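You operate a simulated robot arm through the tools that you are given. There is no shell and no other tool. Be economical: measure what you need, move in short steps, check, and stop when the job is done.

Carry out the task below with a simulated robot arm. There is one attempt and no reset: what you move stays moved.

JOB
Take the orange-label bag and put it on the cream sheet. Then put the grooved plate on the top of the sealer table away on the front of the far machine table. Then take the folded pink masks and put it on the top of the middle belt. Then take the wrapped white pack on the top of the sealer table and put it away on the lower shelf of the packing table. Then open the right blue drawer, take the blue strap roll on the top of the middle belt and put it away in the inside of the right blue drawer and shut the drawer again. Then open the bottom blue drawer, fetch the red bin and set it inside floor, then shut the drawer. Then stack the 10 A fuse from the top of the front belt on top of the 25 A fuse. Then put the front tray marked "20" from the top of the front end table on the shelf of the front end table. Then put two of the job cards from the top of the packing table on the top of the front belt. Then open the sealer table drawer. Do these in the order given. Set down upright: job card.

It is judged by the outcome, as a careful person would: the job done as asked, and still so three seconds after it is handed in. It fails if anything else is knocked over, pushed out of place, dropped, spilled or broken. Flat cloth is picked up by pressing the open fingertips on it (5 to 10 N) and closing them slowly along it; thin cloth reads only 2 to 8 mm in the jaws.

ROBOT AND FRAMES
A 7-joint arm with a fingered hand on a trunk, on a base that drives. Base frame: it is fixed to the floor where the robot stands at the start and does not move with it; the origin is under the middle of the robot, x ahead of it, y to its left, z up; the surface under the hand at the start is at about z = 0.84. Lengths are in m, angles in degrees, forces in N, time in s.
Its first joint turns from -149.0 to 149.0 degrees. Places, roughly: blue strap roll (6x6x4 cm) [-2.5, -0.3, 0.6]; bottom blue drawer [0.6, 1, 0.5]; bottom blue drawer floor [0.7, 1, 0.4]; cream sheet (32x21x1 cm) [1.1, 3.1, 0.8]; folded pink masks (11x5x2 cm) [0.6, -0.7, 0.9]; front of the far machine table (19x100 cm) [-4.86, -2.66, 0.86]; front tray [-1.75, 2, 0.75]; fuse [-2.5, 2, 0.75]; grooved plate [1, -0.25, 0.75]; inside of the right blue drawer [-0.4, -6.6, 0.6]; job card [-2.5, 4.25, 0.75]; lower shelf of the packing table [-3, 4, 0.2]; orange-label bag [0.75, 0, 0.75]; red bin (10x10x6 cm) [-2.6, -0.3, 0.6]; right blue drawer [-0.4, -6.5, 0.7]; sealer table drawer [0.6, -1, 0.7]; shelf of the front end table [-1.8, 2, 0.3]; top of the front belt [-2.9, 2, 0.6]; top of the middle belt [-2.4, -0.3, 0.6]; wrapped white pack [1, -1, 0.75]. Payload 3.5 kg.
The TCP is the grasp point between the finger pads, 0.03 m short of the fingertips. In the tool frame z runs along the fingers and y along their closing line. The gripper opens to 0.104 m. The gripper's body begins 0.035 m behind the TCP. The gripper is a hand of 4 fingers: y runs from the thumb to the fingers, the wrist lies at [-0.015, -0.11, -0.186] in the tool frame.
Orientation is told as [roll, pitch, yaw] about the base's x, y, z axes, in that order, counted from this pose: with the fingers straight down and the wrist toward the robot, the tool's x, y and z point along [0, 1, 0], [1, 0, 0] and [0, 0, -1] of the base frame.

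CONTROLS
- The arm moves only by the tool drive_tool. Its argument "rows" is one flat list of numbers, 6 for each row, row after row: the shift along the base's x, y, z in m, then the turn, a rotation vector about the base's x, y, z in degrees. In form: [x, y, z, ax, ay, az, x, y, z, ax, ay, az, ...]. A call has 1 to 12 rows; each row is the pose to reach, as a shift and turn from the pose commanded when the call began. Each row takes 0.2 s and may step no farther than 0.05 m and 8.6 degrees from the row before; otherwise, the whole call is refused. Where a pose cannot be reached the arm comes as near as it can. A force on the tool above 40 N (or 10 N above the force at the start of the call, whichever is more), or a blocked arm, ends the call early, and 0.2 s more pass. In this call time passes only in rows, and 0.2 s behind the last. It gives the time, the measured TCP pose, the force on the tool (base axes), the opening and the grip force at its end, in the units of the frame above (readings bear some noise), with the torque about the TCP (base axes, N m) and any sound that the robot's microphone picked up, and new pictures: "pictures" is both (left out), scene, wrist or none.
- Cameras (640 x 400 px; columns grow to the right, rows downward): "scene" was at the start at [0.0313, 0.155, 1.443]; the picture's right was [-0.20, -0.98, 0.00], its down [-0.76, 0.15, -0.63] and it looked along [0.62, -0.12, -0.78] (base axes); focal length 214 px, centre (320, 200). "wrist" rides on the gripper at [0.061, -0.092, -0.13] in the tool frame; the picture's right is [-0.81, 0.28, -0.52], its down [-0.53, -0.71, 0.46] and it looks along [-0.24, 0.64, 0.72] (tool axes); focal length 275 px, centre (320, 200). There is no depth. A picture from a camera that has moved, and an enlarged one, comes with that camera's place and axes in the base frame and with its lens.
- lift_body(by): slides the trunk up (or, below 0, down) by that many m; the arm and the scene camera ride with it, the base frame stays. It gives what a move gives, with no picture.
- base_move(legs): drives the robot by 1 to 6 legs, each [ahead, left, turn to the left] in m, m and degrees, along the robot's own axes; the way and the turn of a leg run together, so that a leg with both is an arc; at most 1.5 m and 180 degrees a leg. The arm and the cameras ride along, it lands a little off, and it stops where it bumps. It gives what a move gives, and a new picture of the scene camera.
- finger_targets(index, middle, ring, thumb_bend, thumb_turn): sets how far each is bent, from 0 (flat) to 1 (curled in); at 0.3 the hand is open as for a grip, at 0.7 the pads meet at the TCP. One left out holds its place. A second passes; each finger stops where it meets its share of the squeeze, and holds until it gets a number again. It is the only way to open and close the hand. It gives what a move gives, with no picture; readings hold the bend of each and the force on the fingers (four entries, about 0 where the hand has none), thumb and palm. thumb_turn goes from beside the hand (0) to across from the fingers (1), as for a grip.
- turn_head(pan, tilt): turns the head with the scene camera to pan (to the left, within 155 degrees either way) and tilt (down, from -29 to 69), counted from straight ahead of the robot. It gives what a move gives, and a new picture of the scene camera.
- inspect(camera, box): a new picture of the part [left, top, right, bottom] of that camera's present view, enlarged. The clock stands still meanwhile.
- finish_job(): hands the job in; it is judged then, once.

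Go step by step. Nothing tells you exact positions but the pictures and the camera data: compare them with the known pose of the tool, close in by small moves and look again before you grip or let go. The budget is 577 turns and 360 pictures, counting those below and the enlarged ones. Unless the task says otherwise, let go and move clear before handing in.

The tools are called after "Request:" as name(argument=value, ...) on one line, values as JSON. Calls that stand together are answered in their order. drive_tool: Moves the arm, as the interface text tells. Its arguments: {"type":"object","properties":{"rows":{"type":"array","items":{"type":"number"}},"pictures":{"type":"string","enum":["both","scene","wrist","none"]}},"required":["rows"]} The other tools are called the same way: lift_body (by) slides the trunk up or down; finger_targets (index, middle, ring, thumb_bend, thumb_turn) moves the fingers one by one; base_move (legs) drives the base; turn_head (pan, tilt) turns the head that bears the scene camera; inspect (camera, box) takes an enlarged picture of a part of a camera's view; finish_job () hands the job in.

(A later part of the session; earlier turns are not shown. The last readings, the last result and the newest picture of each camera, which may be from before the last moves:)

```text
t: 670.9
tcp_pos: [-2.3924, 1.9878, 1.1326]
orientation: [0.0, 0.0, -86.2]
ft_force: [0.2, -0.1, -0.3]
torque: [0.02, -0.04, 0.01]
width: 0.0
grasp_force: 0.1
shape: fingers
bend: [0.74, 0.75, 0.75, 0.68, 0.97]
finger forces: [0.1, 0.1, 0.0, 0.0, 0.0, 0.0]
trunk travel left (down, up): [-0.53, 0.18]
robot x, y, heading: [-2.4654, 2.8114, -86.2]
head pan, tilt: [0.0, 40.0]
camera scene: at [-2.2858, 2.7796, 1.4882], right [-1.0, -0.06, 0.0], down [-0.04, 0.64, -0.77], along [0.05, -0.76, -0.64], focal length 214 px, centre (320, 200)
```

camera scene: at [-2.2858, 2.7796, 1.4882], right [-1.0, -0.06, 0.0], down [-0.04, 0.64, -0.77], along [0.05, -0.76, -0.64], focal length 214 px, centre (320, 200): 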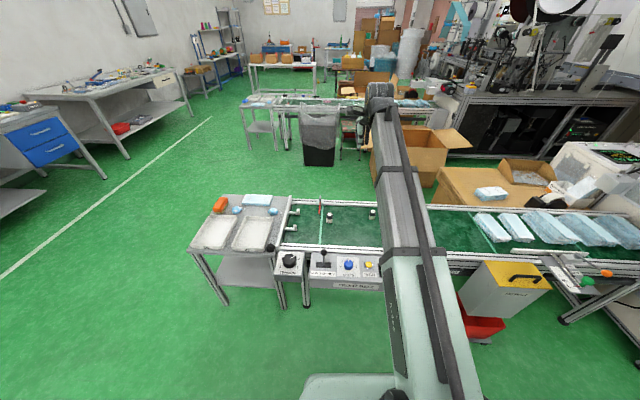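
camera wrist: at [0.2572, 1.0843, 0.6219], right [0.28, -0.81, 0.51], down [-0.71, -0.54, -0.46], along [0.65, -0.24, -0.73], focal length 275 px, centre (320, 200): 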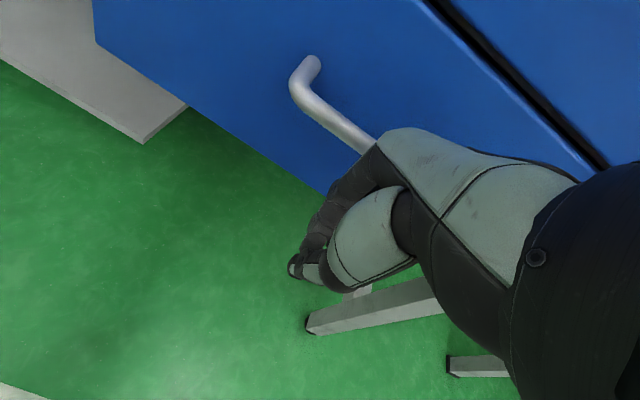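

Request:
inspect(camera="scene", box=[180, 180, 400, 310])

Request:
inspect(camera="scene", box=[310, 195, 390, 245])

```text
2.91 times, centred on (290, 245) of scene
camera zoom: at [-2.2858, 2.7796, 1.4882], right [-1.0, -0.06, 0.0], down [-0.04, 0.64, -0.77], along [0.05, -0.76, -0.64], focal length 624 px, centre (407, 69)
```

zoom: 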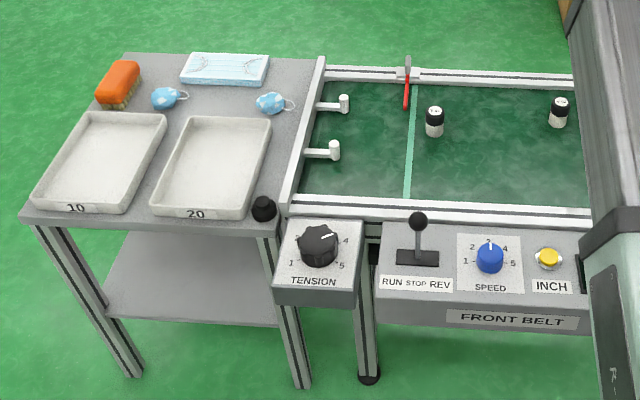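

```text
8.00 times, centred on (350, 220) of scene
camera zoom: at [-2.2858, 2.7796, 1.4882], right [-1.0, -0.06, 0.0], down [-0.04, 0.64, -0.77], along [0.05, -0.76, -0.64], focal length 1716 px, centre (80, 40)
```

zoom: 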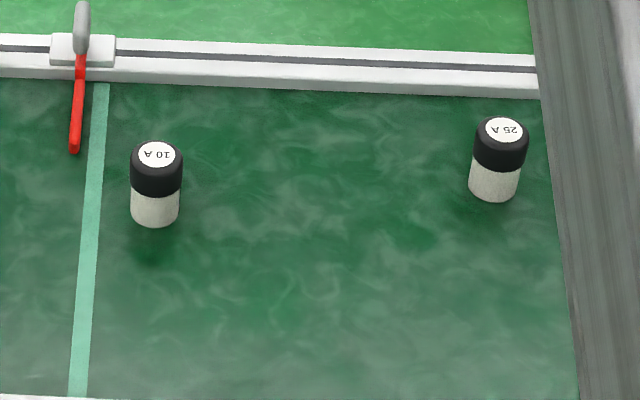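

The 10 A fuse is near [-2.283, 1.938], the 25 A near [-2.523, 1.90], both upright (~3.5 cm dia., ~5.8 cm tall). I lower the trunk and position over the 10 A fuse.

Request:
lift_body(by=-0.25)

Request:
finger_targets(index=0.3, middle=0.36, ring=0.3, thumb_bend=0.36)

Request:
drive_tool(rows=[0.03, -0.012, -0.015, 0, 0, -1, 0.06, -0.025, -0.03, 0, 0, -2, 0.09, -0.037, -0.045, 0, 0, -3, 0.11, -0.05, -0.06, 0, 0, -3.8, 0.11, -0.05, -0.08, 0, 0, -3.8], pictures="wrist")

```text
t: 673.5
tcp_pos: [-2.3933, 1.9868, 0.8824]
orientation: [0.1, -0.1, -86.2]
ft_force: [-0.3, 0.6, -0.3]
torque: [0.0, 0.0, 0.01]
width: 0.0
grasp_force: 0.1
shape: fingers
bend: [0.74, 0.75, 0.75, 0.68, 0.97]
finger forces: [0.1, 0.0, 0.1, 0.0, 0.0, 0.0]
trunk travel left (down, up): [-0.28, 0.43]
robot x, y, heading: [-2.4587, 2.808, -86.6]
head pan, tilt: [0.0, 40.0]
```

```text
t: 674.5
tcp_pos: [-2.3929, 1.9874, 0.8826]
orientation: [0.2, 0.0, -86.2]
ft_force: [0.6, 0.4, 0.3]
torque: [-0.05, 0.0, -0.03]
width: 0.0952
grasp_force: 0.0
shape: fingers
bend: [0.3, 0.36, 0.3, 0.36, 0.97]
finger forces: [0.1, 0.0, 0.0, 0.1, 0.1, 0.1]
trunk travel left (down, up): [-0.28, 0.43]
robot x, y, heading: [-2.4572, 2.8112, -86.7]
head pan, tilt: [0.0, 40.0]
```

```text
t: 675.7
tcp_pos: [-2.2813, 1.9384, 0.8011]
orientation: [0.2, 0.1, -89.9]
ft_force: [0.3, -0.7, 0.4]
torque: [0.0, -0.02, 0.0]
width: 0.0953
grasp_force: 0.1
shape: fingers
bend: [0.3, 0.36, 0.3, 0.36, 0.97]
finger forces: [0.0, 0.0, 0.0, 0.0, 0.0, 0.1]
trunk travel left (down, up): [-0.28, 0.43]
robot x, y, heading: [-2.4616, 2.8067, -86.1]
head pan, tilt: [0.0, 40.0]
camera wrist: at [-2.2215, 2.0295, 0.9305], right [-0.81, -0.28, 0.51], down [-0.53, 0.71, -0.46], along [-0.24, -0.64, -0.73], focal length 275 px, centre (320, 200)
```

wrist: 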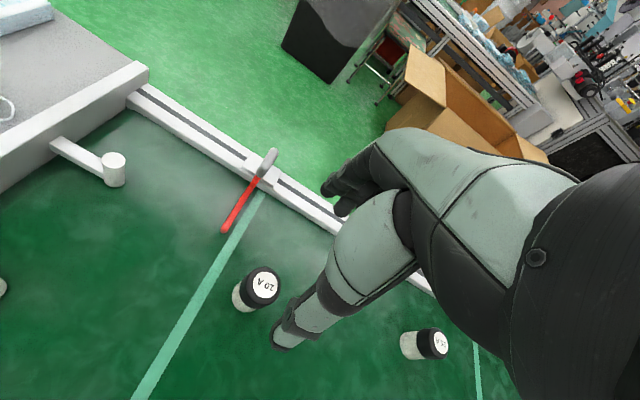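

Request:
drive_tool(rows=[-0.002, -0.001, -0.04, 0, 0, 0, -0.002, -0.001, -0.08, 0, 0, 0, -0.002, -0.001, -0.1, 0, 0, 0], pictures="wrist")

```text
t: 676.5
tcp_pos: [-2.2861, 1.9346, 0.7038]
orientation: [0.1, 0.0, -90.0]
ft_force: [-0.3, 0.2, -0.5]
torque: [0.02, 0.02, 0.02]
width: 0.0952
grasp_force: 0.0
shape: fingers
bend: [0.3, 0.36, 0.3, 0.36, 0.97]
finger forces: [0.0, 0.0, 0.0, 0.0, 0.0, 0.0]
trunk travel left (down, up): [-0.28, 0.43]
robot x, y, heading: [-2.4566, 2.8088, -86.4]
head pan, tilt: [0.0, 40.0]
camera wrist: at [-2.2261, 2.0269, 0.8326], right [-0.81, -0.28, 0.52], down [-0.53, 0.71, -0.46], along [-0.24, -0.65, -0.73], focal length 275 px, centre (320, 200)
```

wrist: 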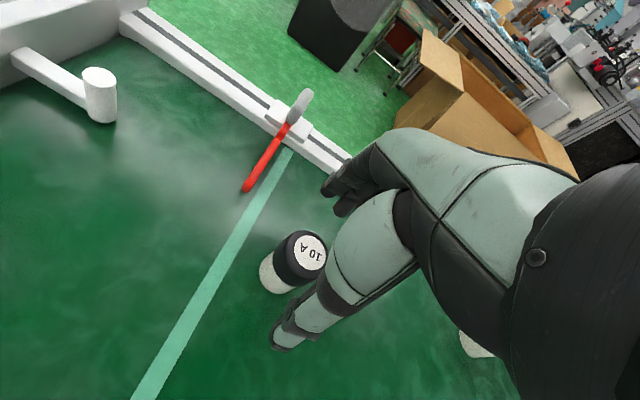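

Request:
drive_tool(rows=[0.003, 0, -0.02, 0, 0, 0, 0.003, 0, -0.038, 0, 0, 0], pictures="wrist")

Request:
finger_targets(middle=0.7, index=0.55, ring=0.55, thumb_bend=0.7)

```text
t: 677.1
tcp_pos: [-2.282, 1.9345, 0.6646]
orientation: [0.2, 0.0, -89.9]
ft_force: [0.0, -1.3, -0.2]
torque: [-0.03, -0.01, -0.03]
width: 0.0953
grasp_force: 0.0
shape: fingers
bend: [0.3, 0.36, 0.3, 0.36, 0.97]
finger forces: [0.0, 0.1, 0.0, 0.0, 0.0, 0.0]
trunk travel left (down, up): [-0.28, 0.43]
robot x, y, heading: [-2.4585, 2.8085, -86.3]
head pan, tilt: [0.0, 40.0]
camera wrist: at [-2.2218, 2.0272, 0.7945], right [-0.81, -0.28, 0.52], down [-0.53, 0.71, -0.46], along [-0.24, -0.64, -0.73], focal length 275 px, centre (320, 200)
```

wrist: 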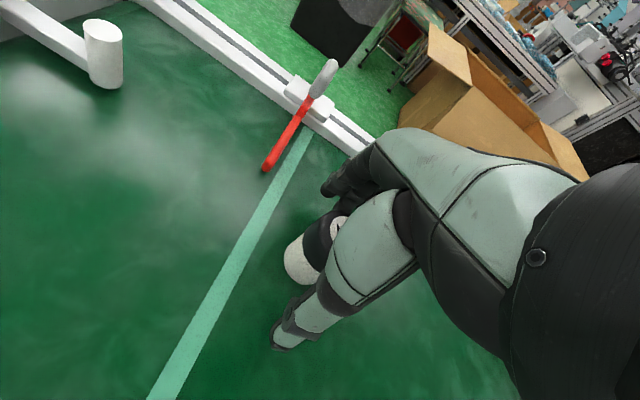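

```text
t: 678.1
tcp_pos: [-2.2815, 1.9354, 0.6645]
orientation: [0.1, 0.0, -90.0]
ft_force: [-0.4, -0.7, 1.0]
torque: [-0.04, 0.01, 0.02]
width: 0.0315
grasp_force: 7.2
shape: fingers
bend: [0.55, 0.62, 0.55, 0.63, 0.96]
finger forces: [0.0, 7.7, 0.0, 0.0, 7.1, 0.1]
trunk travel left (down, up): [-0.28, 0.43]
robot x, y, heading: [-2.4594, 2.8107, -86.4]
head pan, tilt: [0.0, 40.0]
```

Request:
drive_tool(rows=[0, 0, 0.015, 0, 0, 0, 0, 0, 0.045, 0, 0, 0, 0, 0, 0.085, 0, 0, 0, 0, 0, 0.12, 0, 0, 0])

Request:
inspect(camera="scene", box=[280, 150, 440, 250])

```text
t: 679.1
tcp_pos: [-2.2841, 1.9365, 0.7861]
orientation: [0.2, 0.1, -89.9]
ft_force: [-0.6, 0.3, -0.3]
torque: [-0.04, -0.02, 0.02]
width: 0.0313
grasp_force: 7.4
shape: fingers
bend: [0.55, 0.63, 0.55, 0.63, 0.96]
finger forces: [0.1, 7.1, 0.1, 0.0, 7.1, 0.0]
trunk travel left (down, up): [-0.28, 0.43]
robot x, y, heading: [-2.4615, 2.8133, -86.2]
head pan, tilt: [0.0, 40.0]
camera scene: at [-2.2858, 2.7794, 1.2382], right [-1.0, -0.06, 0.0], down [-0.04, 0.64, -0.77], along [0.05, -0.76, -0.64], focal length 214 px, centre (320, 200)
camera wrist: at [-2.2234, 2.0281, 0.9164], right [-0.81, -0.28, 0.51], down [-0.53, 0.71, -0.46], along [-0.24, -0.64, -0.73], focal length 275 px, centre (320, 200)
```

scene: 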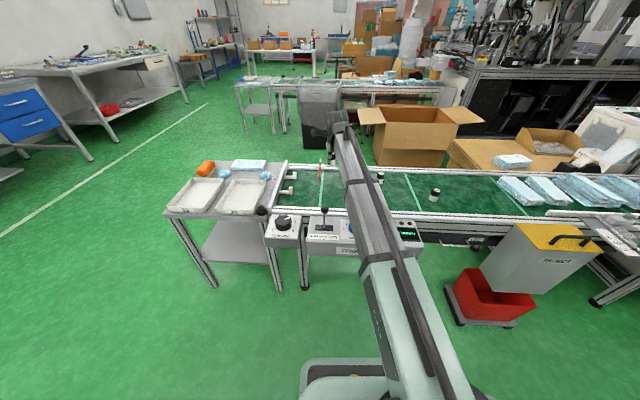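
wrist: 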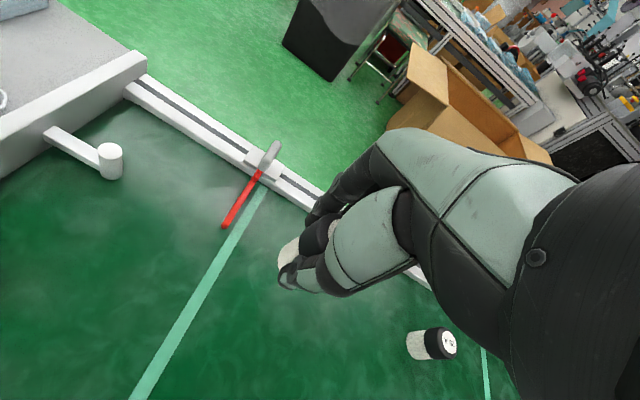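

```text
4.00 times, centred on (360, 200) of scene
camera zoom: at [-2.2858, 2.7794, 1.2382], right [-1.0, -0.06, 0.0], down [-0.04, 0.64, -0.77], along [0.05, -0.76, -0.64], focal length 858 px, centre (160, 200)
```

zoom: 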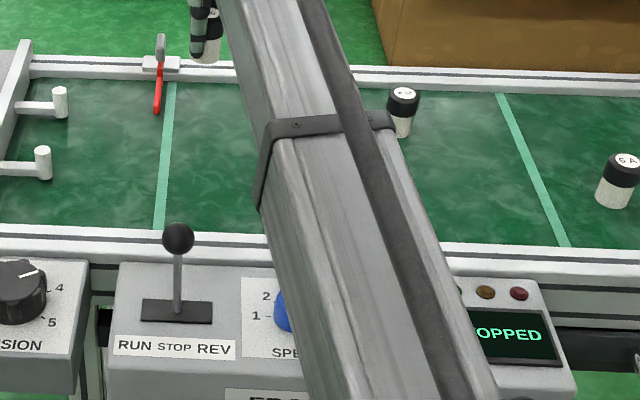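

A third fuse stands farther left; the 25 A one is at about [-2.518, 1.898]. I move above it at a safe height to refine.

Request:
drive_tool(rows=[-0.03, -0.005, 0.03, 0, 0, 0, -0.07, -0.01, 0.05, 0, 0, 0, -0.11, -0.016, 0.07, 0, 0, 0, -0.15, -0.022, 0.09, 0, 0, 0, -0.19, -0.03, 0.095, 0, 0, 0, -0.232, -0.038, 0.095, 0, 0, 0], pictures="wrist")

Request:
inspect(camera="wrist", box=[180, 220, 340, 320])

```text
t: 680.5
tcp_pos: [-2.514, 1.8969, 0.8818]
orientation: [0.2, 0.0, -89.8]
ft_force: [-0.1, 0.7, -0.3]
torque: [0.01, -0.02, -0.04]
width: 0.0311
grasp_force: 6.9
shape: fingers
bend: [0.55, 0.63, 0.55, 0.63, 0.96]
finger forces: [0.0, 7.2, 0.0, 0.1, 7.2, 0.0]
trunk travel left (down, up): [-0.28, 0.43]
robot x, y, heading: [-2.4617, 2.8124, -86.3]
head pan, tilt: [0.0, 40.0]
camera wrist: at [-2.4536, 1.9894, 1.0109], right [-0.81, -0.28, 0.52], down [-0.53, 0.71, -0.46], along [-0.24, -0.65, -0.73], focal length 275 px, centre (320, 200)
```

wrist: 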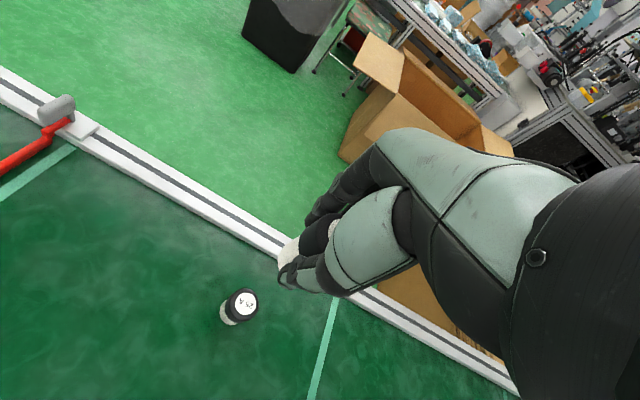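

```text
4.00 times, centred on (260, 270) of wrist
camera zoom: at [-2.4536, 1.9894, 1.0109], right [-0.81, -0.28, 0.52], down [-0.53, 0.71, -0.46], along [-0.24, -0.65, -0.73], focal length 1101 px, centre (560, -80)
```

zoom: 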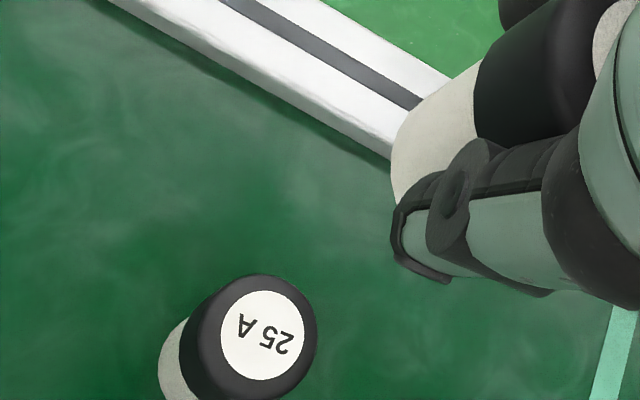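

Request:
drive_tool(rows=[-0.008, -0.004, -0.04, 0, 0, 0, -0.009, -0.005, -0.08, 0, 0, 0, -0.009, -0.005, -0.12, 0, 0, 0], pictures="wrist")

Request:
inspect(camera="wrist", box=[200, 200, 360, 300])

Request:
inspect(camera="scene", box=[320, 140, 440, 215])

```text
t: 681.3
tcp_pos: [-2.5219, 1.895, 0.7615]
orientation: [0.2, 0.0, -89.9]
ft_force: [0.5, -0.7, -0.6]
torque: [0.02, 0.01, -0.02]
width: 0.0313
grasp_force: 7.2
shape: fingers
bend: [0.55, 0.63, 0.55, 0.64, 0.96]
finger forces: [0.0, 7.2, 0.0, 0.0, 7.1, 0.1]
trunk travel left (down, up): [-0.28, 0.43]
robot x, y, heading: [-2.4599, 2.8101, -86.5]
head pan, tilt: [0.0, 40.0]
camera wrist: at [-2.4618, 1.9873, 0.8917], right [-0.81, -0.28, 0.52], down [-0.53, 0.71, -0.46], along [-0.24, -0.65, -0.73], focal length 275 px, centre (320, 200)
```

wrist: 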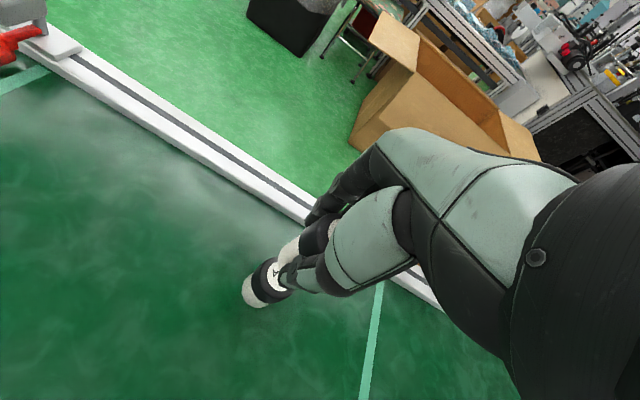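

```text
4.00 times, centred on (280, 250) of wrist
camera zoom: at [-2.4618, 1.9873, 0.8917], right [-0.81, -0.28, 0.52], down [-0.53, 0.71, -0.46], along [-0.24, -0.65, -0.73], focal length 1101 px, centre (480, 0)
```

zoom: 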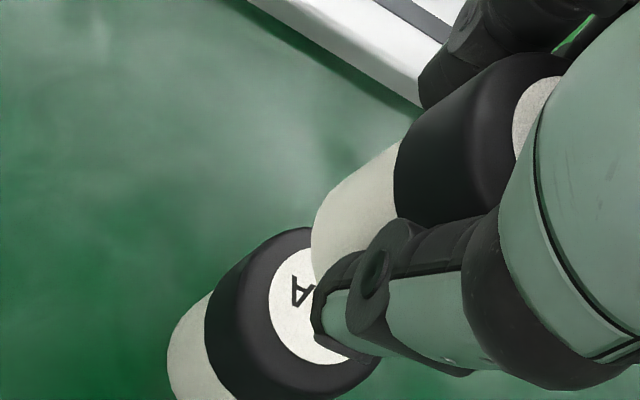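

```text
5.33 times, centred on (380, 178) of scene
camera zoom: at [-2.2859, 2.7796, 1.2383], right [-1.0, -0.06, 0.0], down [-0.04, 0.64, -0.77], along [0.05, -0.76, -0.64], focal length 1144 px, centre (0, 320)
```

zoom: 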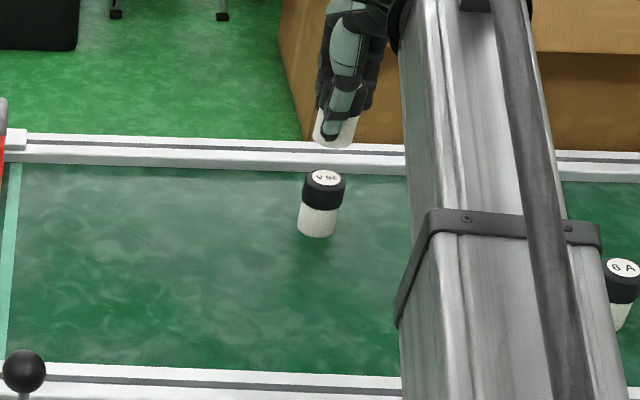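

Alignment looks within 2–3 mm in both views. I lower slowly onto the 25 A fuse.

Request:
drive_tool(rows=[0, -0.002, -0.012, 0, 0, 0, 0, -0.002, -0.024, 0, 0, 0], pictures="wrist")

Request:
inspect(camera="scene", box=[320, 140, 440, 215])

Request:
inspect(camera="wrist", box=[220, 210, 340, 285])

```text
t: 681.9
tcp_pos: [-2.5234, 1.8924, 0.7368]
orientation: [0.2, 0.0, -89.8]
ft_force: [0.8, 0.4, -0.9]
torque: [0.0, 0.0, 0.0]
width: 0.0312
grasp_force: 7.4
shape: fingers
bend: [0.55, 0.63, 0.55, 0.64, 0.96]
finger forces: [0.0, 7.3, 0.1, 0.0, 7.2, 0.0]
trunk travel left (down, up): [-0.28, 0.43]
robot x, y, heading: [-2.458, 2.8106, -86.6]
head pan, tilt: [0.0, 40.0]
camera wrist: at [-2.4628, 1.9838, 0.8662], right [-0.81, -0.28, 0.52], down [-0.53, 0.71, -0.46], along [-0.24, -0.65, -0.73], focal length 275 px, centre (320, 200)
```

wrist: 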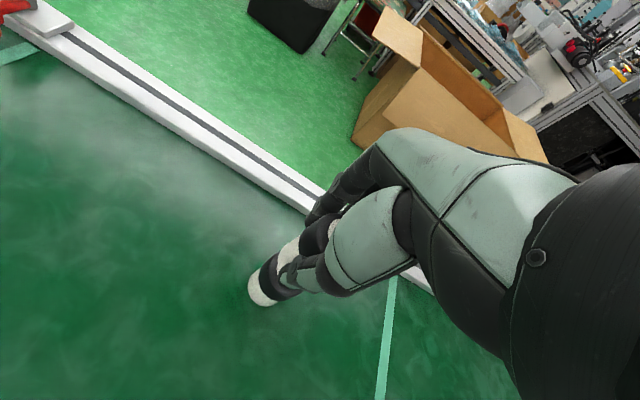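

```text
5.33 times, centred on (380, 178) of scene
camera zoom: at [-2.2858, 2.7796, 1.2383], right [-1.0, -0.06, 0.0], down [-0.04, 0.64, -0.77], along [0.05, -0.76, -0.64], focal length 1144 px, centre (0, 320)
```

zoom: 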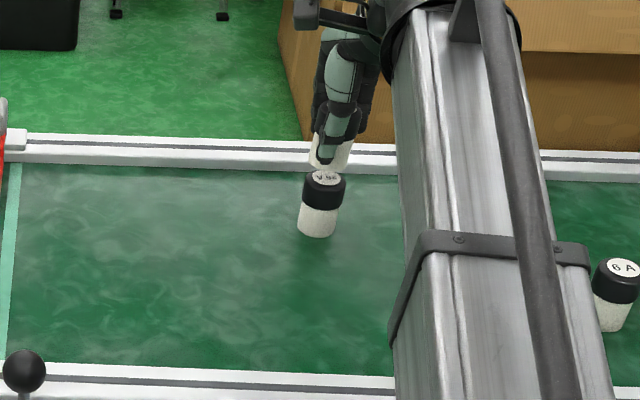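

```text
5.33 times, centred on (280, 248) of wrist
camera zoom: at [-2.4628, 1.9838, 0.8662], right [-0.81, -0.28, 0.52], down [-0.53, 0.71, -0.46], along [-0.24, -0.65, -0.73], focal length 1468 px, centre (533, -53)
```

zoom: 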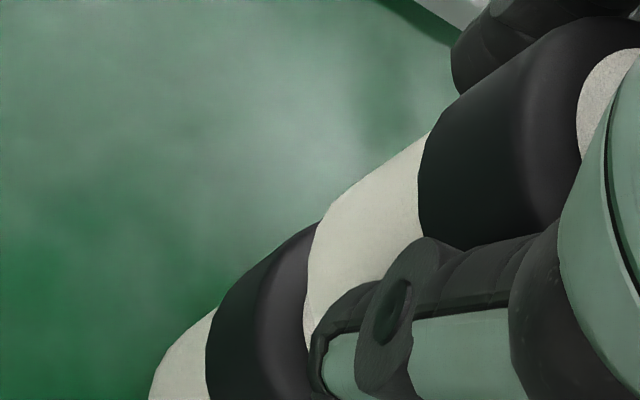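

Request:
drive_tool(rows=[0.001, 0, -0.005, 0, 0, 0, 0.001, 0, -0.009, 0, 0, 0, 0.001, 0, -0.012, 0, 0, 0], pictures="none")

```text
t: 682.7
tcp_pos: [-2.521, 1.8907, 0.7229]
orientation: [0.0, 0.1, -89.9]
ft_force: [-0.3, -0.5, -0.7]
torque: [0.04, -0.02, -0.01]
width: 0.0309
grasp_force: 7.5
shape: fingers
bend: [0.55, 0.63, 0.55, 0.64, 0.96]
finger forces: [0.0, 7.1, 0.0, 0.0, 7.3, 0.0]
trunk travel left (down, up): [-0.28, 0.43]
robot x, y, heading: [-2.4628, 2.805, -86.5]
head pan, tilt: [0.0, 40.0]
```

Request:
drive_tool(rows=[-0.001, 0.001, -0.002, 0, 0, 0, -0.001, 0.001, -0.004, 0, 0, 0, -0.001, 0.001, -0.006, 0, 0, 0], pictures="none")

Request:
inspect(camera="scene", box=[320, 140, 440, 215])

```text
t: 683.5
tcp_pos: [-2.5224, 1.8919, 0.7182]
orientation: [-0.1, 0.1, -89.8]
ft_force: [0.1, 0.2, 2.8]
torque: [-0.04, 0.06, 0.0]
width: 0.031
grasp_force: 8.0
shape: fingers
bend: [0.55, 0.63, 0.55, 0.63, 0.95]
finger forces: [0.1, 7.6, 0.0, 0.1, 7.8, 0.0]
trunk travel left (down, up): [-0.28, 0.43]
robot x, y, heading: [-2.4628, 2.807, -86.5]
head pan, tilt: [0.0, 40.0]
```

```text
5.33 times, centred on (380, 178) of scene
camera zoom: at [-2.2858, 2.7798, 1.2383], right [-1.0, -0.06, 0.0], down [-0.04, 0.64, -0.77], along [0.05, -0.76, -0.64], focal length 1144 px, centre (0, 320)
```

zoom: 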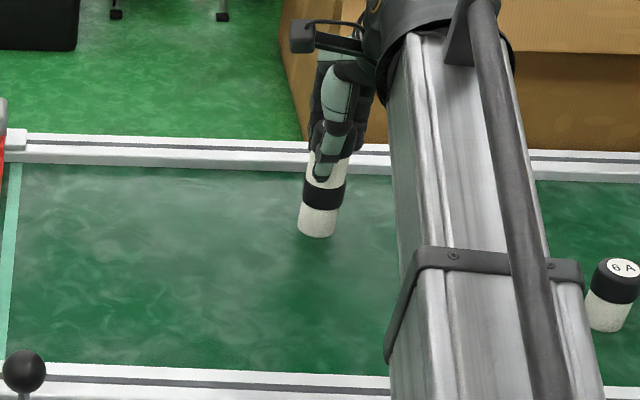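

Contact made and the stack looks aligned. I release gently.

Request:
finger_targets(middle=0.57, thumb_bend=0.57)

Request:
finger_targets(index=0.38, middle=0.38, ring=0.38, thumb_bend=0.38)

Request:
inspect(camera="scene", box=[320, 140, 440, 215])

```text
t: 684.5
tcp_pos: [-2.5225, 1.8913, 0.7184]
orientation: [0.1, 0.0, -90.0]
ft_force: [0.2, -0.3, -0.6]
torque: [0.01, 0.03, 0.01]
width: 0.0377
grasp_force: 0.1
shape: fingers
bend: [0.55, 0.56, 0.55, 0.56, 0.97]
finger forces: [0.1, 0.0, 0.0, 0.0, 0.1, 0.0]
trunk travel left (down, up): [-0.28, 0.43]
robot x, y, heading: [-2.4598, 2.8112, -86.5]
head pan, tilt: [0.0, 40.0]
```

```text
t: 685.5
tcp_pos: [-2.5228, 1.8914, 0.7181]
orientation: [0.0, 0.0, -89.9]
ft_force: [-0.6, -0.1, -1.6]
torque: [0.03, 0.0, -0.02]
width: 0.0825
grasp_force: 0.1
shape: fingers
bend: [0.38, 0.38, 0.38, 0.38, 0.97]
finger forces: [0.1, 0.0, 0.0, 0.0, 0.0, 0.1]
trunk travel left (down, up): [-0.28, 0.43]
robot x, y, heading: [-2.4579, 2.8135, -86.6]
head pan, tilt: [0.0, 40.0]
```

```text
5.33 times, centred on (380, 178) of scene
camera zoom: at [-2.2858, 2.7796, 1.2383], right [-1.0, -0.06, 0.0], down [-0.04, 0.64, -0.77], along [0.05, -0.76, -0.64], focal length 1144 px, centre (0, 320)
```

zoom: 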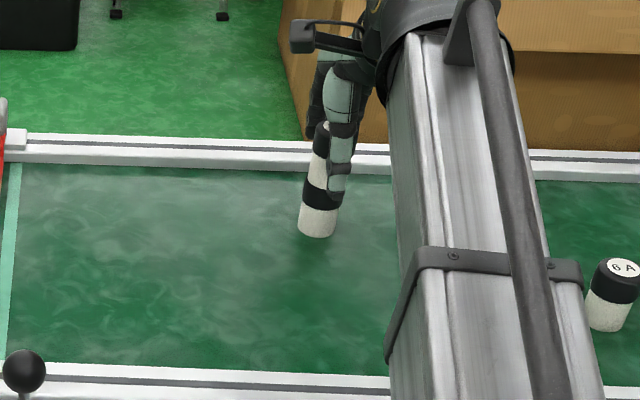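

Stacked. I rise straight up and check.

Request:
drive_tool(rows=[0, 0, 0.02, 0, 0, 0, 0, 0, 0.05, 0, 0, 0, 0, 0, 0.09, 0, 0, 0, 0, 0, 0.13, 0, 0, 0, 0, 0, 0.17, 0, 0, 0, 0, 0, 0.21, 0, 0, 0], pictures="wrist")

Request:
inspect(camera="scene", box=[320, 130, 440, 215])

```text
t: 686.9
tcp_pos: [-2.524, 1.8911, 0.9262]
orientation: [0.0, 0.1, -89.9]
ft_force: [-0.3, 0.2, -0.2]
torque: [0.02, 0.0, -0.02]
width: 0.0824
grasp_force: 0.1
shape: fingers
bend: [0.38, 0.38, 0.38, 0.38, 0.97]
finger forces: [0.0, 0.1, 0.1, 0.1, 0.0, 0.0]
trunk travel left (down, up): [-0.28, 0.43]
robot x, y, heading: [-2.4617, 2.8079, -86.3]
head pan, tilt: [0.0, 40.0]
camera wrist: at [-2.4635, 1.9833, 1.0557], right [-0.81, -0.28, 0.51], down [-0.53, 0.71, -0.46], along [-0.24, -0.64, -0.73], focal length 275 px, centre (320, 200)
```

wrist: 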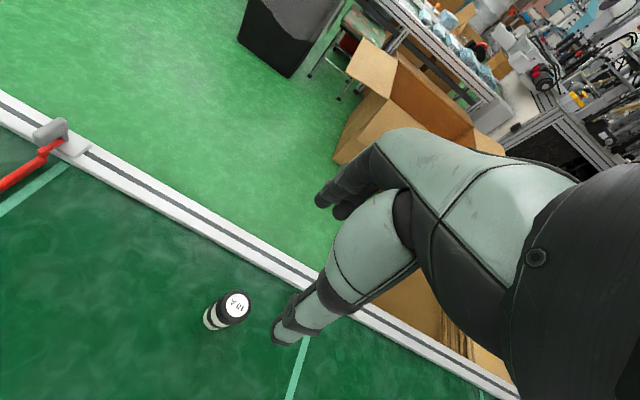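

```text
4.71 times, centred on (380, 172) of scene
camera zoom: at [-2.2858, 2.7794, 1.2382], right [-1.0, -0.06, 0.0], down [-0.04, 0.64, -0.77], along [0.05, -0.76, -0.64], focal length 1009 px, centre (38, 329)
```

zoom: 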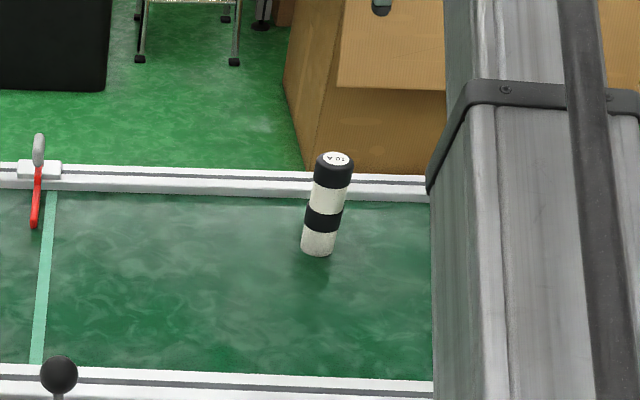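

The fuses are stacked (25 A under 10 A). Task 8: tray "20" is ~14×20 cm at x −2.01…−1.87, y 2.04…2.24. I test how wide the hand opens and look closer.

Request:
finger_targets(index=0.05, middle=0.05, ring=0.05, thumb_bend=0.05)

Request:
lift_body(by=0.15)

Request:
base_move(legs=[[-0.05, 0.65, -3.5]])

Request:
turn_head(pan=15, tilt=50)

```text
t: 687.9
tcp_pos: [-2.5236, 1.8906, 0.9254]
orientation: [0.1, 0.0, -89.9]
ft_force: [-0.6, -0.1, -0.4]
torque: [-0.01, -0.01, -0.01]
width: 0.1534
grasp_force: 0.1
shape: fingers
bend: [0.05, 0.05, 0.05, 0.05, 0.97]
finger forces: [0.0, 0.0, 0.0, 0.0, 0.0, 0.1]
trunk travel left (down, up): [-0.28, 0.43]
robot x, y, heading: [-2.4598, 2.8093, -86.4]
head pan, tilt: [0.0, 40.0]
```

```text
t: 689.7
tcp_pos: [-2.5236, 1.8918, 1.0751]
orientation: [0.1, 0.0, -89.9]
ft_force: [0.4, 0.4, -0.5]
torque: [0.03, 0.0, -0.02]
width: 0.1533
grasp_force: 0.2
shape: fingers
bend: [0.05, 0.05, 0.05, 0.05, 0.97]
finger forces: [0.1, 0.0, 0.0, 0.0, 0.0, 0.1]
trunk travel left (down, up): [-0.43, 0.28]
robot x, y, heading: [-2.4618, 2.8099, -86.3]
head pan, tilt: [0.0, 40.0]
```

```text
t: 693.3
tcp_pos: [-1.937, 1.9647, 1.0759]
orientation: [0.1, 0.0, -94.2]
ft_force: [0.5, 0.1, -0.8]
torque: [-0.02, 0.0, 0.04]
width: 0.1534
grasp_force: 0.0
shape: fingers
bend: [0.05, 0.05, 0.05, 0.05, 0.97]
finger forces: [0.0, 0.0, 0.0, 0.0, 0.0, 0.1]
trunk travel left (down, up): [-0.43, 0.28]
robot x, y, heading: [-1.8053, 2.8771, -90.6]
head pan, tilt: [0.0, 40.0]
camera scene: at [-1.6339, 2.8329, 1.3883], right [-1.0, 0.01, 0.0], down [0.01, 0.64, -0.77], along [-0.01, -0.77, -0.64], focal length 214 px, centre (320, 200)
```

scene: 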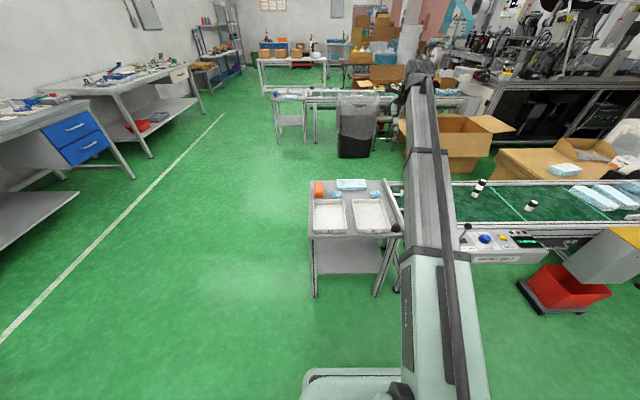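

```text
t: 694.1
tcp_pos: [-1.9376, 1.9638, 1.0766]
orientation: [0.0, -0.1, -94.2]
ft_force: [0.0, 0.2, 0.2]
torque: [0.01, -0.02, 0.02]
width: 0.1534
grasp_force: 0.1
shape: fingers
bend: [0.05, 0.05, 0.05, 0.05, 0.97]
finger forces: [0.0, 0.0, 0.0, 0.1, 0.0, 0.0]
trunk travel left (down, up): [-0.43, 0.28]
robot x, y, heading: [-1.8059, 2.8772, -90.9]
head pan, tilt: [15.0, 50.0]
camera scene: at [-1.6138, 2.8432, 1.3741], right [-0.97, -0.25, 0.0], down [-0.19, 0.74, -0.64], along [0.16, -0.62, -0.77], focal length 214 px, centre (320, 200)
```

scene: 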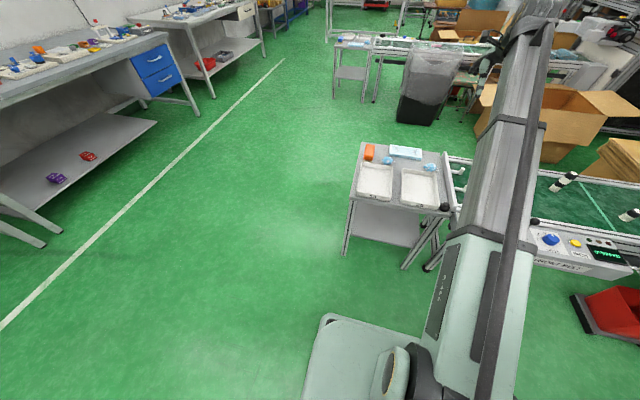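

Request:
inspect(camera="scene", box=[330, 130, 490, 280])

```text
2.67 times, centred on (410, 205) of scene
camera zoom: at [-1.6138, 2.8432, 1.3741], right [-0.97, -0.25, 0.0], down [-0.19, 0.74, -0.64], along [0.16, -0.62, -0.77], focal length 572 px, centre (80, 187)
```

zoom: 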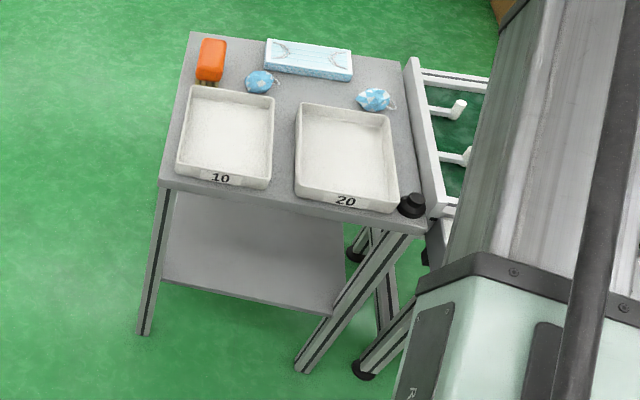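

The tray is about 16×21 cm (too wide to span), table top z≈0.63, front wall at y≈2.167. I'll pinch its front wall at the middle (fingers inside, thumb outside).

Request:
finger_targets(index=0.4, middle=0.4, ring=0.4, thumb_bend=0.4)

Request:
drive_tool(rows=[0.01, 0.04, -0.01, 0, 0, 2, 0.02, 0.08, -0.02, 0, 0, 4, 0.03, 0.12, -0.03, 0, 0, 6, 0.04, 0.16, -0.05, 0, 0, 7.7, 0.043, 0.2, -0.07, 0, 0, 7.7, 0.043, 0.2, -0.11, 0, 0, 7.7, 0.043, 0.2, -0.16, 0, 0, 7.7, 0.043, 0.2, -0.21, 0, 0, 7.7, 0.043, 0.2, -0.25, 0, 0, 7.7], pictures="wrist")

```text
t: 695.1
tcp_pos: [-1.937, 1.9645, 1.0765]
orientation: [0.1, 0.0, -94.1]
ft_force: [-0.3, 0.7, -0.7]
torque: [-0.03, 0.02, -0.01]
width: 0.0783
grasp_force: 0.0
shape: fingers
bend: [0.4, 0.4, 0.4, 0.4, 0.97]
finger forces: [0.0, 0.0, 0.0, 0.0, 0.0, 0.0]
trunk travel left (down, up): [-0.43, 0.28]
robot x, y, heading: [-1.8072, 2.8749, -90.7]
head pan, tilt: [15.0, 50.0]
```

```text
t: 697.1
tcp_pos: [-1.8962, 2.1647, 0.8284]
orientation: [0.1, 0.0, -86.5]
ft_force: [0.6, -0.3, -0.2]
torque: [0.03, 0.01, -0.01]
width: 0.0783
grasp_force: 0.1
shape: fingers
bend: [0.4, 0.4, 0.4, 0.4, 0.97]
finger forces: [0.0, 0.0, 0.0, 0.0, 0.0, 0.0]
trunk travel left (down, up): [-0.43, 0.28]
robot x, y, heading: [-1.8045, 2.8754, -90.5]
head pan, tilt: [15.0, 50.0]
camera wrist: at [-1.8407, 2.2609, 0.9585], right [-0.79, -0.32, 0.52], down [-0.57, 0.68, -0.46], along [-0.2, -0.66, -0.73], focal length 275 px, centre (320, 200)
```

wrist: 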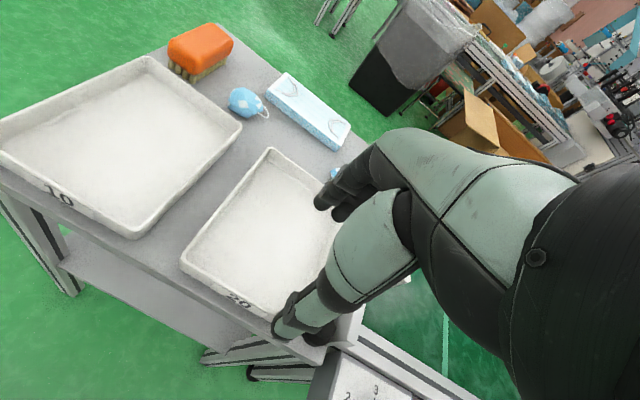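

Request:
drive_tool(rows=[0.007, 0.001, -0.045, 0, 0, 0, 0.007, 0.001, -0.09, 0, 0, 0, 0.007, 0.001, -0.125, 0, 0, 0], pictures="wrist")

```text
t: 697.9
tcp_pos: [-1.888, 2.167, 0.7007]
orientation: [0.2, 0.1, -86.4]
ft_force: [-0.1, -0.5, -0.5]
torque: [0.02, -0.01, 0.02]
width: 0.0781
grasp_force: 0.1
shape: fingers
bend: [0.4, 0.4, 0.4, 0.4, 0.97]
finger forces: [0.1, 0.0, 0.1, 0.0, 0.0, 0.0]
trunk travel left (down, up): [-0.43, 0.28]
robot x, y, heading: [-1.7999, 2.8737, -90.8]
head pan, tilt: [15.0, 50.0]
camera wrist: at [-1.8329, 2.2628, 0.8294], right [-0.79, -0.32, 0.51], down [-0.57, 0.68, -0.46], along [-0.2, -0.66, -0.73], focal length 275 px, centre (320, 200)
```

wrist: 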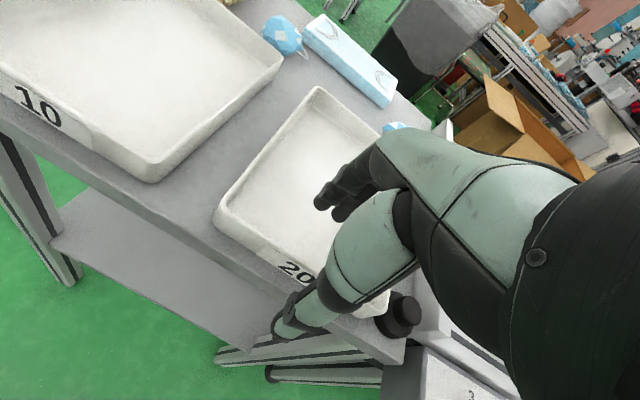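

Request:
drive_tool(rows=[0, 0.003, -0.015, 0, 0, 0, 0, 0.003, -0.026, 0, 0, 0], pictures="none")

Request:
finger_targets(index=0.72, middle=0.72, ring=0.72, thumb_bend=0.72)

Request:
drive_tool(rows=[0, 0, 0.01, 0, 0, 0, 0, 0, 0.025, 0, 0, 0])

Request:
inspect(camera="scene", box=[330, 130, 490, 280])

```text
t: 698.5
tcp_pos: [-1.8864, 2.1693, 0.6734]
orientation: [0.2, 0.0, -86.5]
ft_force: [-0.5, -0.1, -0.6]
torque: [0.0, -0.01, 0.01]
width: 0.0785
grasp_force: 0.0
shape: fingers
bend: [0.4, 0.4, 0.4, 0.4, 0.97]
finger forces: [0.1, 0.0, 0.0, 0.1, 0.0, 0.1]
trunk travel left (down, up): [-0.43, 0.28]
robot x, y, heading: [-1.8039, 2.8749, -90.8]
head pan, tilt: [15.0, 50.0]
```

```text
t: 699.5
tcp_pos: [-1.8876, 2.1702, 0.6736]
orientation: [0.1, 0.0, -86.6]
ft_force: [0.2, 0.5, 0.2]
torque: [0.04, 0.01, 0.01]
width: 0.0001
grasp_force: 3.8
shape: fingers
bend: [0.71, 0.71, 0.72, 0.7, 0.97]
finger forces: [2.1, 1.4, 0.0, 0.0, 3.6, 0.0]
trunk travel left (down, up): [-0.43, 0.28]
robot x, y, heading: [-1.8042, 2.8759, -90.8]
head pan, tilt: [15.0, 50.0]
```

```text
t: 700.1
tcp_pos: [-1.8876, 2.1699, 0.6996]
orientation: [0.2, 0.1, -86.5]
ft_force: [0.7, -0.3, 0.4]
torque: [-0.01, -0.02, -0.01]
width: 0.0008
grasp_force: 3.2
shape: fingers
bend: [0.71, 0.71, 0.72, 0.7, 0.97]
finger forces: [2.1, 1.1, 0.0, 0.0, 3.6, 0.0]
trunk travel left (down, up): [-0.43, 0.28]
robot x, y, heading: [-1.8027, 2.8775, -90.8]
head pan, tilt: [15.0, 50.0]
camera scene: at [-1.6138, 2.8432, 1.3741], right [-0.97, -0.25, 0.0], down [-0.19, 0.74, -0.64], along [0.16, -0.62, -0.77], focal length 214 px, centre (320, 200)
camera wrist: at [-1.8329, 2.2656, 0.8292], right [-0.79, -0.32, 0.51], down [-0.57, 0.68, -0.46], along [-0.2, -0.66, -0.73], focal length 275 px, centre (320, 200)
```

scene: 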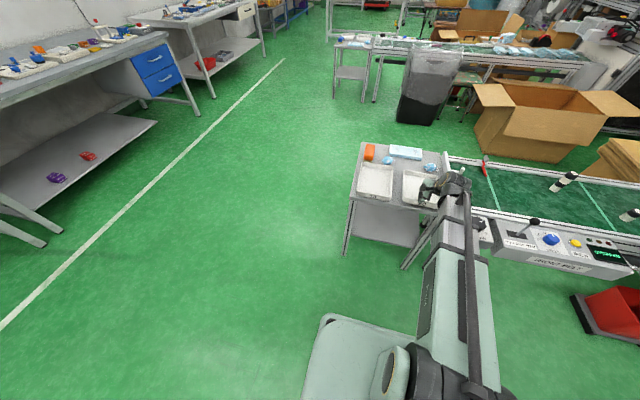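
wrist: 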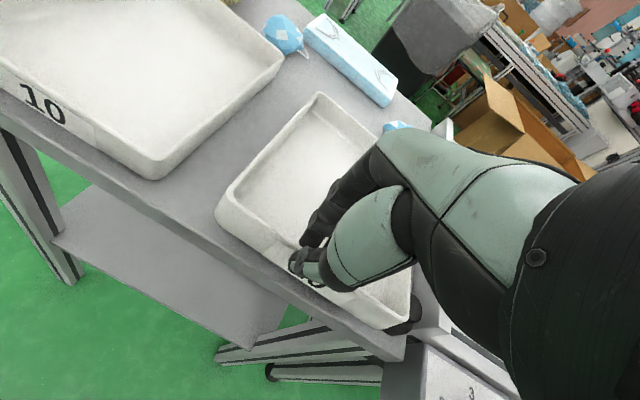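

```text
2.67 times, centred on (410, 205) of scene
camera zoom: at [-1.6138, 2.8432, 1.3741], right [-0.97, -0.25, 0.0], down [-0.19, 0.74, -0.64], along [0.16, -0.62, -0.77], focal length 572 px, centre (80, 187)
```

zoom: 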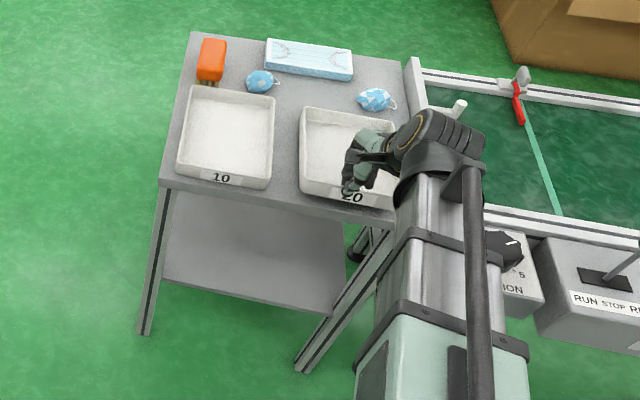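

The wall slipped out—closed pads meet above the rim. I'll reopen only slightly and go lower so the pads overlap the wall.

Request:
drive_tool(rows=[0, 0, 0.03, 0, 0, 0], pictures="none")

Request:
finger_targets(index=0.58, middle=0.58, ring=0.58, thumb_bend=0.55)

Request:
drive_tool(rows=[0, 0.001, -0.02, 0, 0, 0, 0, 0.001, -0.04, 0, 0, 0, 0, 0.001, -0.055, 0, 0, 0], pictures="wrist")

```text
t: 700.5
tcp_pos: [-1.8879, 2.1695, 0.7304]
orientation: [0.0, -0.1, -86.5]
ft_force: [1.0, 0.0, 0.8]
torque: [0.0, 0.02, 0.03]
width: 0.0009
grasp_force: 3.0
shape: fingers
bend: [0.71, 0.72, 0.72, 0.7, 0.97]
finger forces: [2.0, 0.7, 0.1, 0.0, 3.4, 0.0]
trunk travel left (down, up): [-0.43, 0.28]
robot x, y, heading: [-1.8078, 2.8769, -90.4]
head pan, tilt: [15.0, 50.0]
```

```text
t: 701.5
tcp_pos: [-1.8869, 2.1698, 0.7292]
orientation: [0.1, -0.1, -86.5]
ft_force: [0.2, -1.0, 0.6]
torque: [-0.01, -0.03, -0.02]
width: 0.0358
grasp_force: 0.0
shape: fingers
bend: [0.57, 0.57, 0.57, 0.55, 0.97]
finger forces: [0.0, 0.0, 0.0, 0.0, 0.0, 0.0]
trunk travel left (down, up): [-0.43, 0.28]
robot x, y, heading: [-1.8053, 2.8741, -90.5]
head pan, tilt: [15.0, 50.0]
```

```text
t: 702.3
tcp_pos: [-1.8877, 2.1703, 0.6744]
orientation: [0.1, 0.0, -86.5]
ft_force: [0.5, -0.4, -0.5]
torque: [0.02, -0.03, -0.03]
width: 0.0363
grasp_force: 0.0
shape: fingers
bend: [0.57, 0.57, 0.57, 0.55, 0.97]
finger forces: [0.1, 0.0, 0.0, 0.0, 0.1, 0.0]
trunk travel left (down, up): [-0.43, 0.28]
robot x, y, heading: [-1.8047, 2.874, -90.7]
head pan, tilt: [15.0, 50.0]
camera wrist: at [-1.8324, 2.2664, 0.8036], right [-0.79, -0.32, 0.52], down [-0.57, 0.68, -0.46], along [-0.2, -0.66, -0.73], focal length 275 px, centre (320, 200)
```

wrist: 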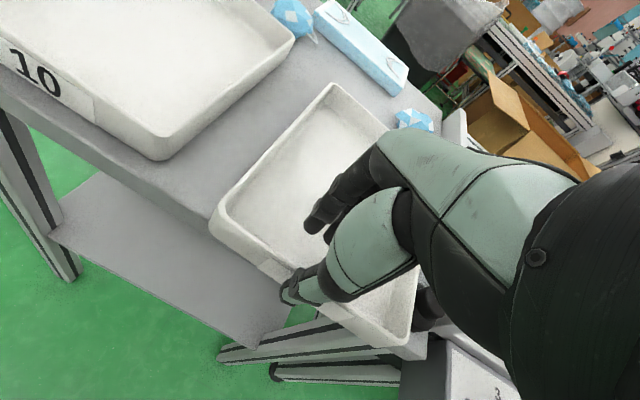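

Request:
drive_tool(rows=[0, 0, -0.008, 0, 0, 0, 0, 0, -0.014, 0, 0, 0, 0, 0, -0.02, 0, 0, 0], pictures="none")

```text
t: 703.1
tcp_pos: [-1.8882, 2.1693, 0.6569]
orientation: [0.1, -0.2, -86.5]
ft_force: [-0.1, -1.1, 15.9]
torque: [-0.48, -0.01, 0.0]
width: 0.0362
grasp_force: 8.0
shape: fingers
bend: [0.57, 0.56, 0.57, 0.55, 0.97]
finger forces: [6.0, 9.8, 0.0, 0.1, 0.0, 0.1]
trunk travel left (down, up): [-0.43, 0.28]
robot x, y, heading: [-1.8058, 2.8711, -90.9]
head pan, tilt: [15.0, 50.0]
```

Request:
finger_targets(index=0.75, middle=0.75, ring=0.75, thumb_bend=0.75)

Request:
drive_tool(rows=[0, 0, 0.01, 0, 0, 0, 0, 0, 0.025, 0, 0, 0], pictures="wrist")

Request:
inspect(camera="scene", box=[330, 130, 490, 280])

```text
t: 704.1
tcp_pos: [-1.887, 2.1701, 0.6552]
orientation: [0.1, 0.1, -86.5]
ft_force: [-0.1, 0.0, 0.5]
torque: [0.05, -0.03, -0.02]
width: 0.0001
grasp_force: 7.8
shape: fingers
bend: [0.74, 0.74, 0.75, 0.7, 0.97]
finger forces: [6.0, 1.6, 0.1, 0.0, 7.5, 0.0]
trunk travel left (down, up): [-0.43, 0.28]
robot x, y, heading: [-1.8042, 2.8772, -90.8]
head pan, tilt: [15.0, 50.0]
```

```text
t: 704.7
tcp_pos: [-1.8868, 2.1699, 0.6802]
orientation: [0.2, -0.1, -86.5]
ft_force: [-0.8, 0.0, -0.4]
torque: [0.07, -0.04, 0.04]
width: 0.0
grasp_force: 8.5
shape: fingers
bend: [0.74, 0.74, 0.75, 0.71, 0.96]
finger forces: [6.4, 1.8, 0.0, 0.0, 8.2, 0.1]
trunk travel left (down, up): [-0.43, 0.28]
robot x, y, heading: [-1.8072, 2.8764, -90.9]
head pan, tilt: [15.0, 50.0]
camera wrist: at [-1.8327, 2.2655, 0.8095], right [-0.79, -0.32, 0.51], down [-0.57, 0.68, -0.46], along [-0.2, -0.66, -0.73], focal length 275 px, centre (320, 200)
```

wrist: 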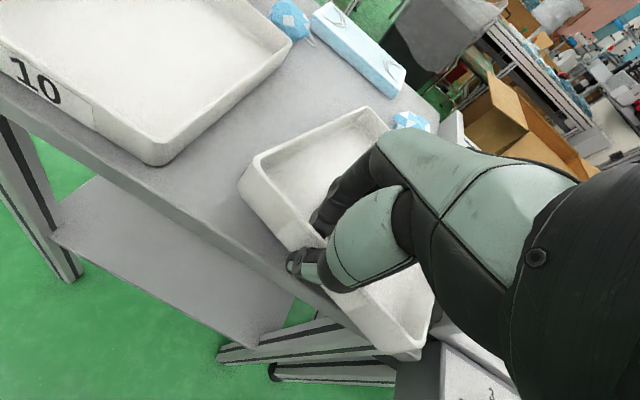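

```text
2.67 times, centred on (410, 205) of scene
camera zoom: at [-1.6138, 2.8432, 1.3741], right [-0.97, -0.25, 0.0], down [-0.19, 0.74, -0.64], along [0.16, -0.62, -0.77], focal length 572 px, centre (80, 187)
```

zoom: 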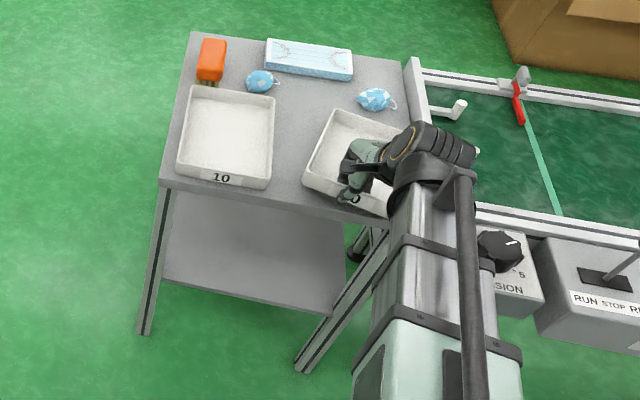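

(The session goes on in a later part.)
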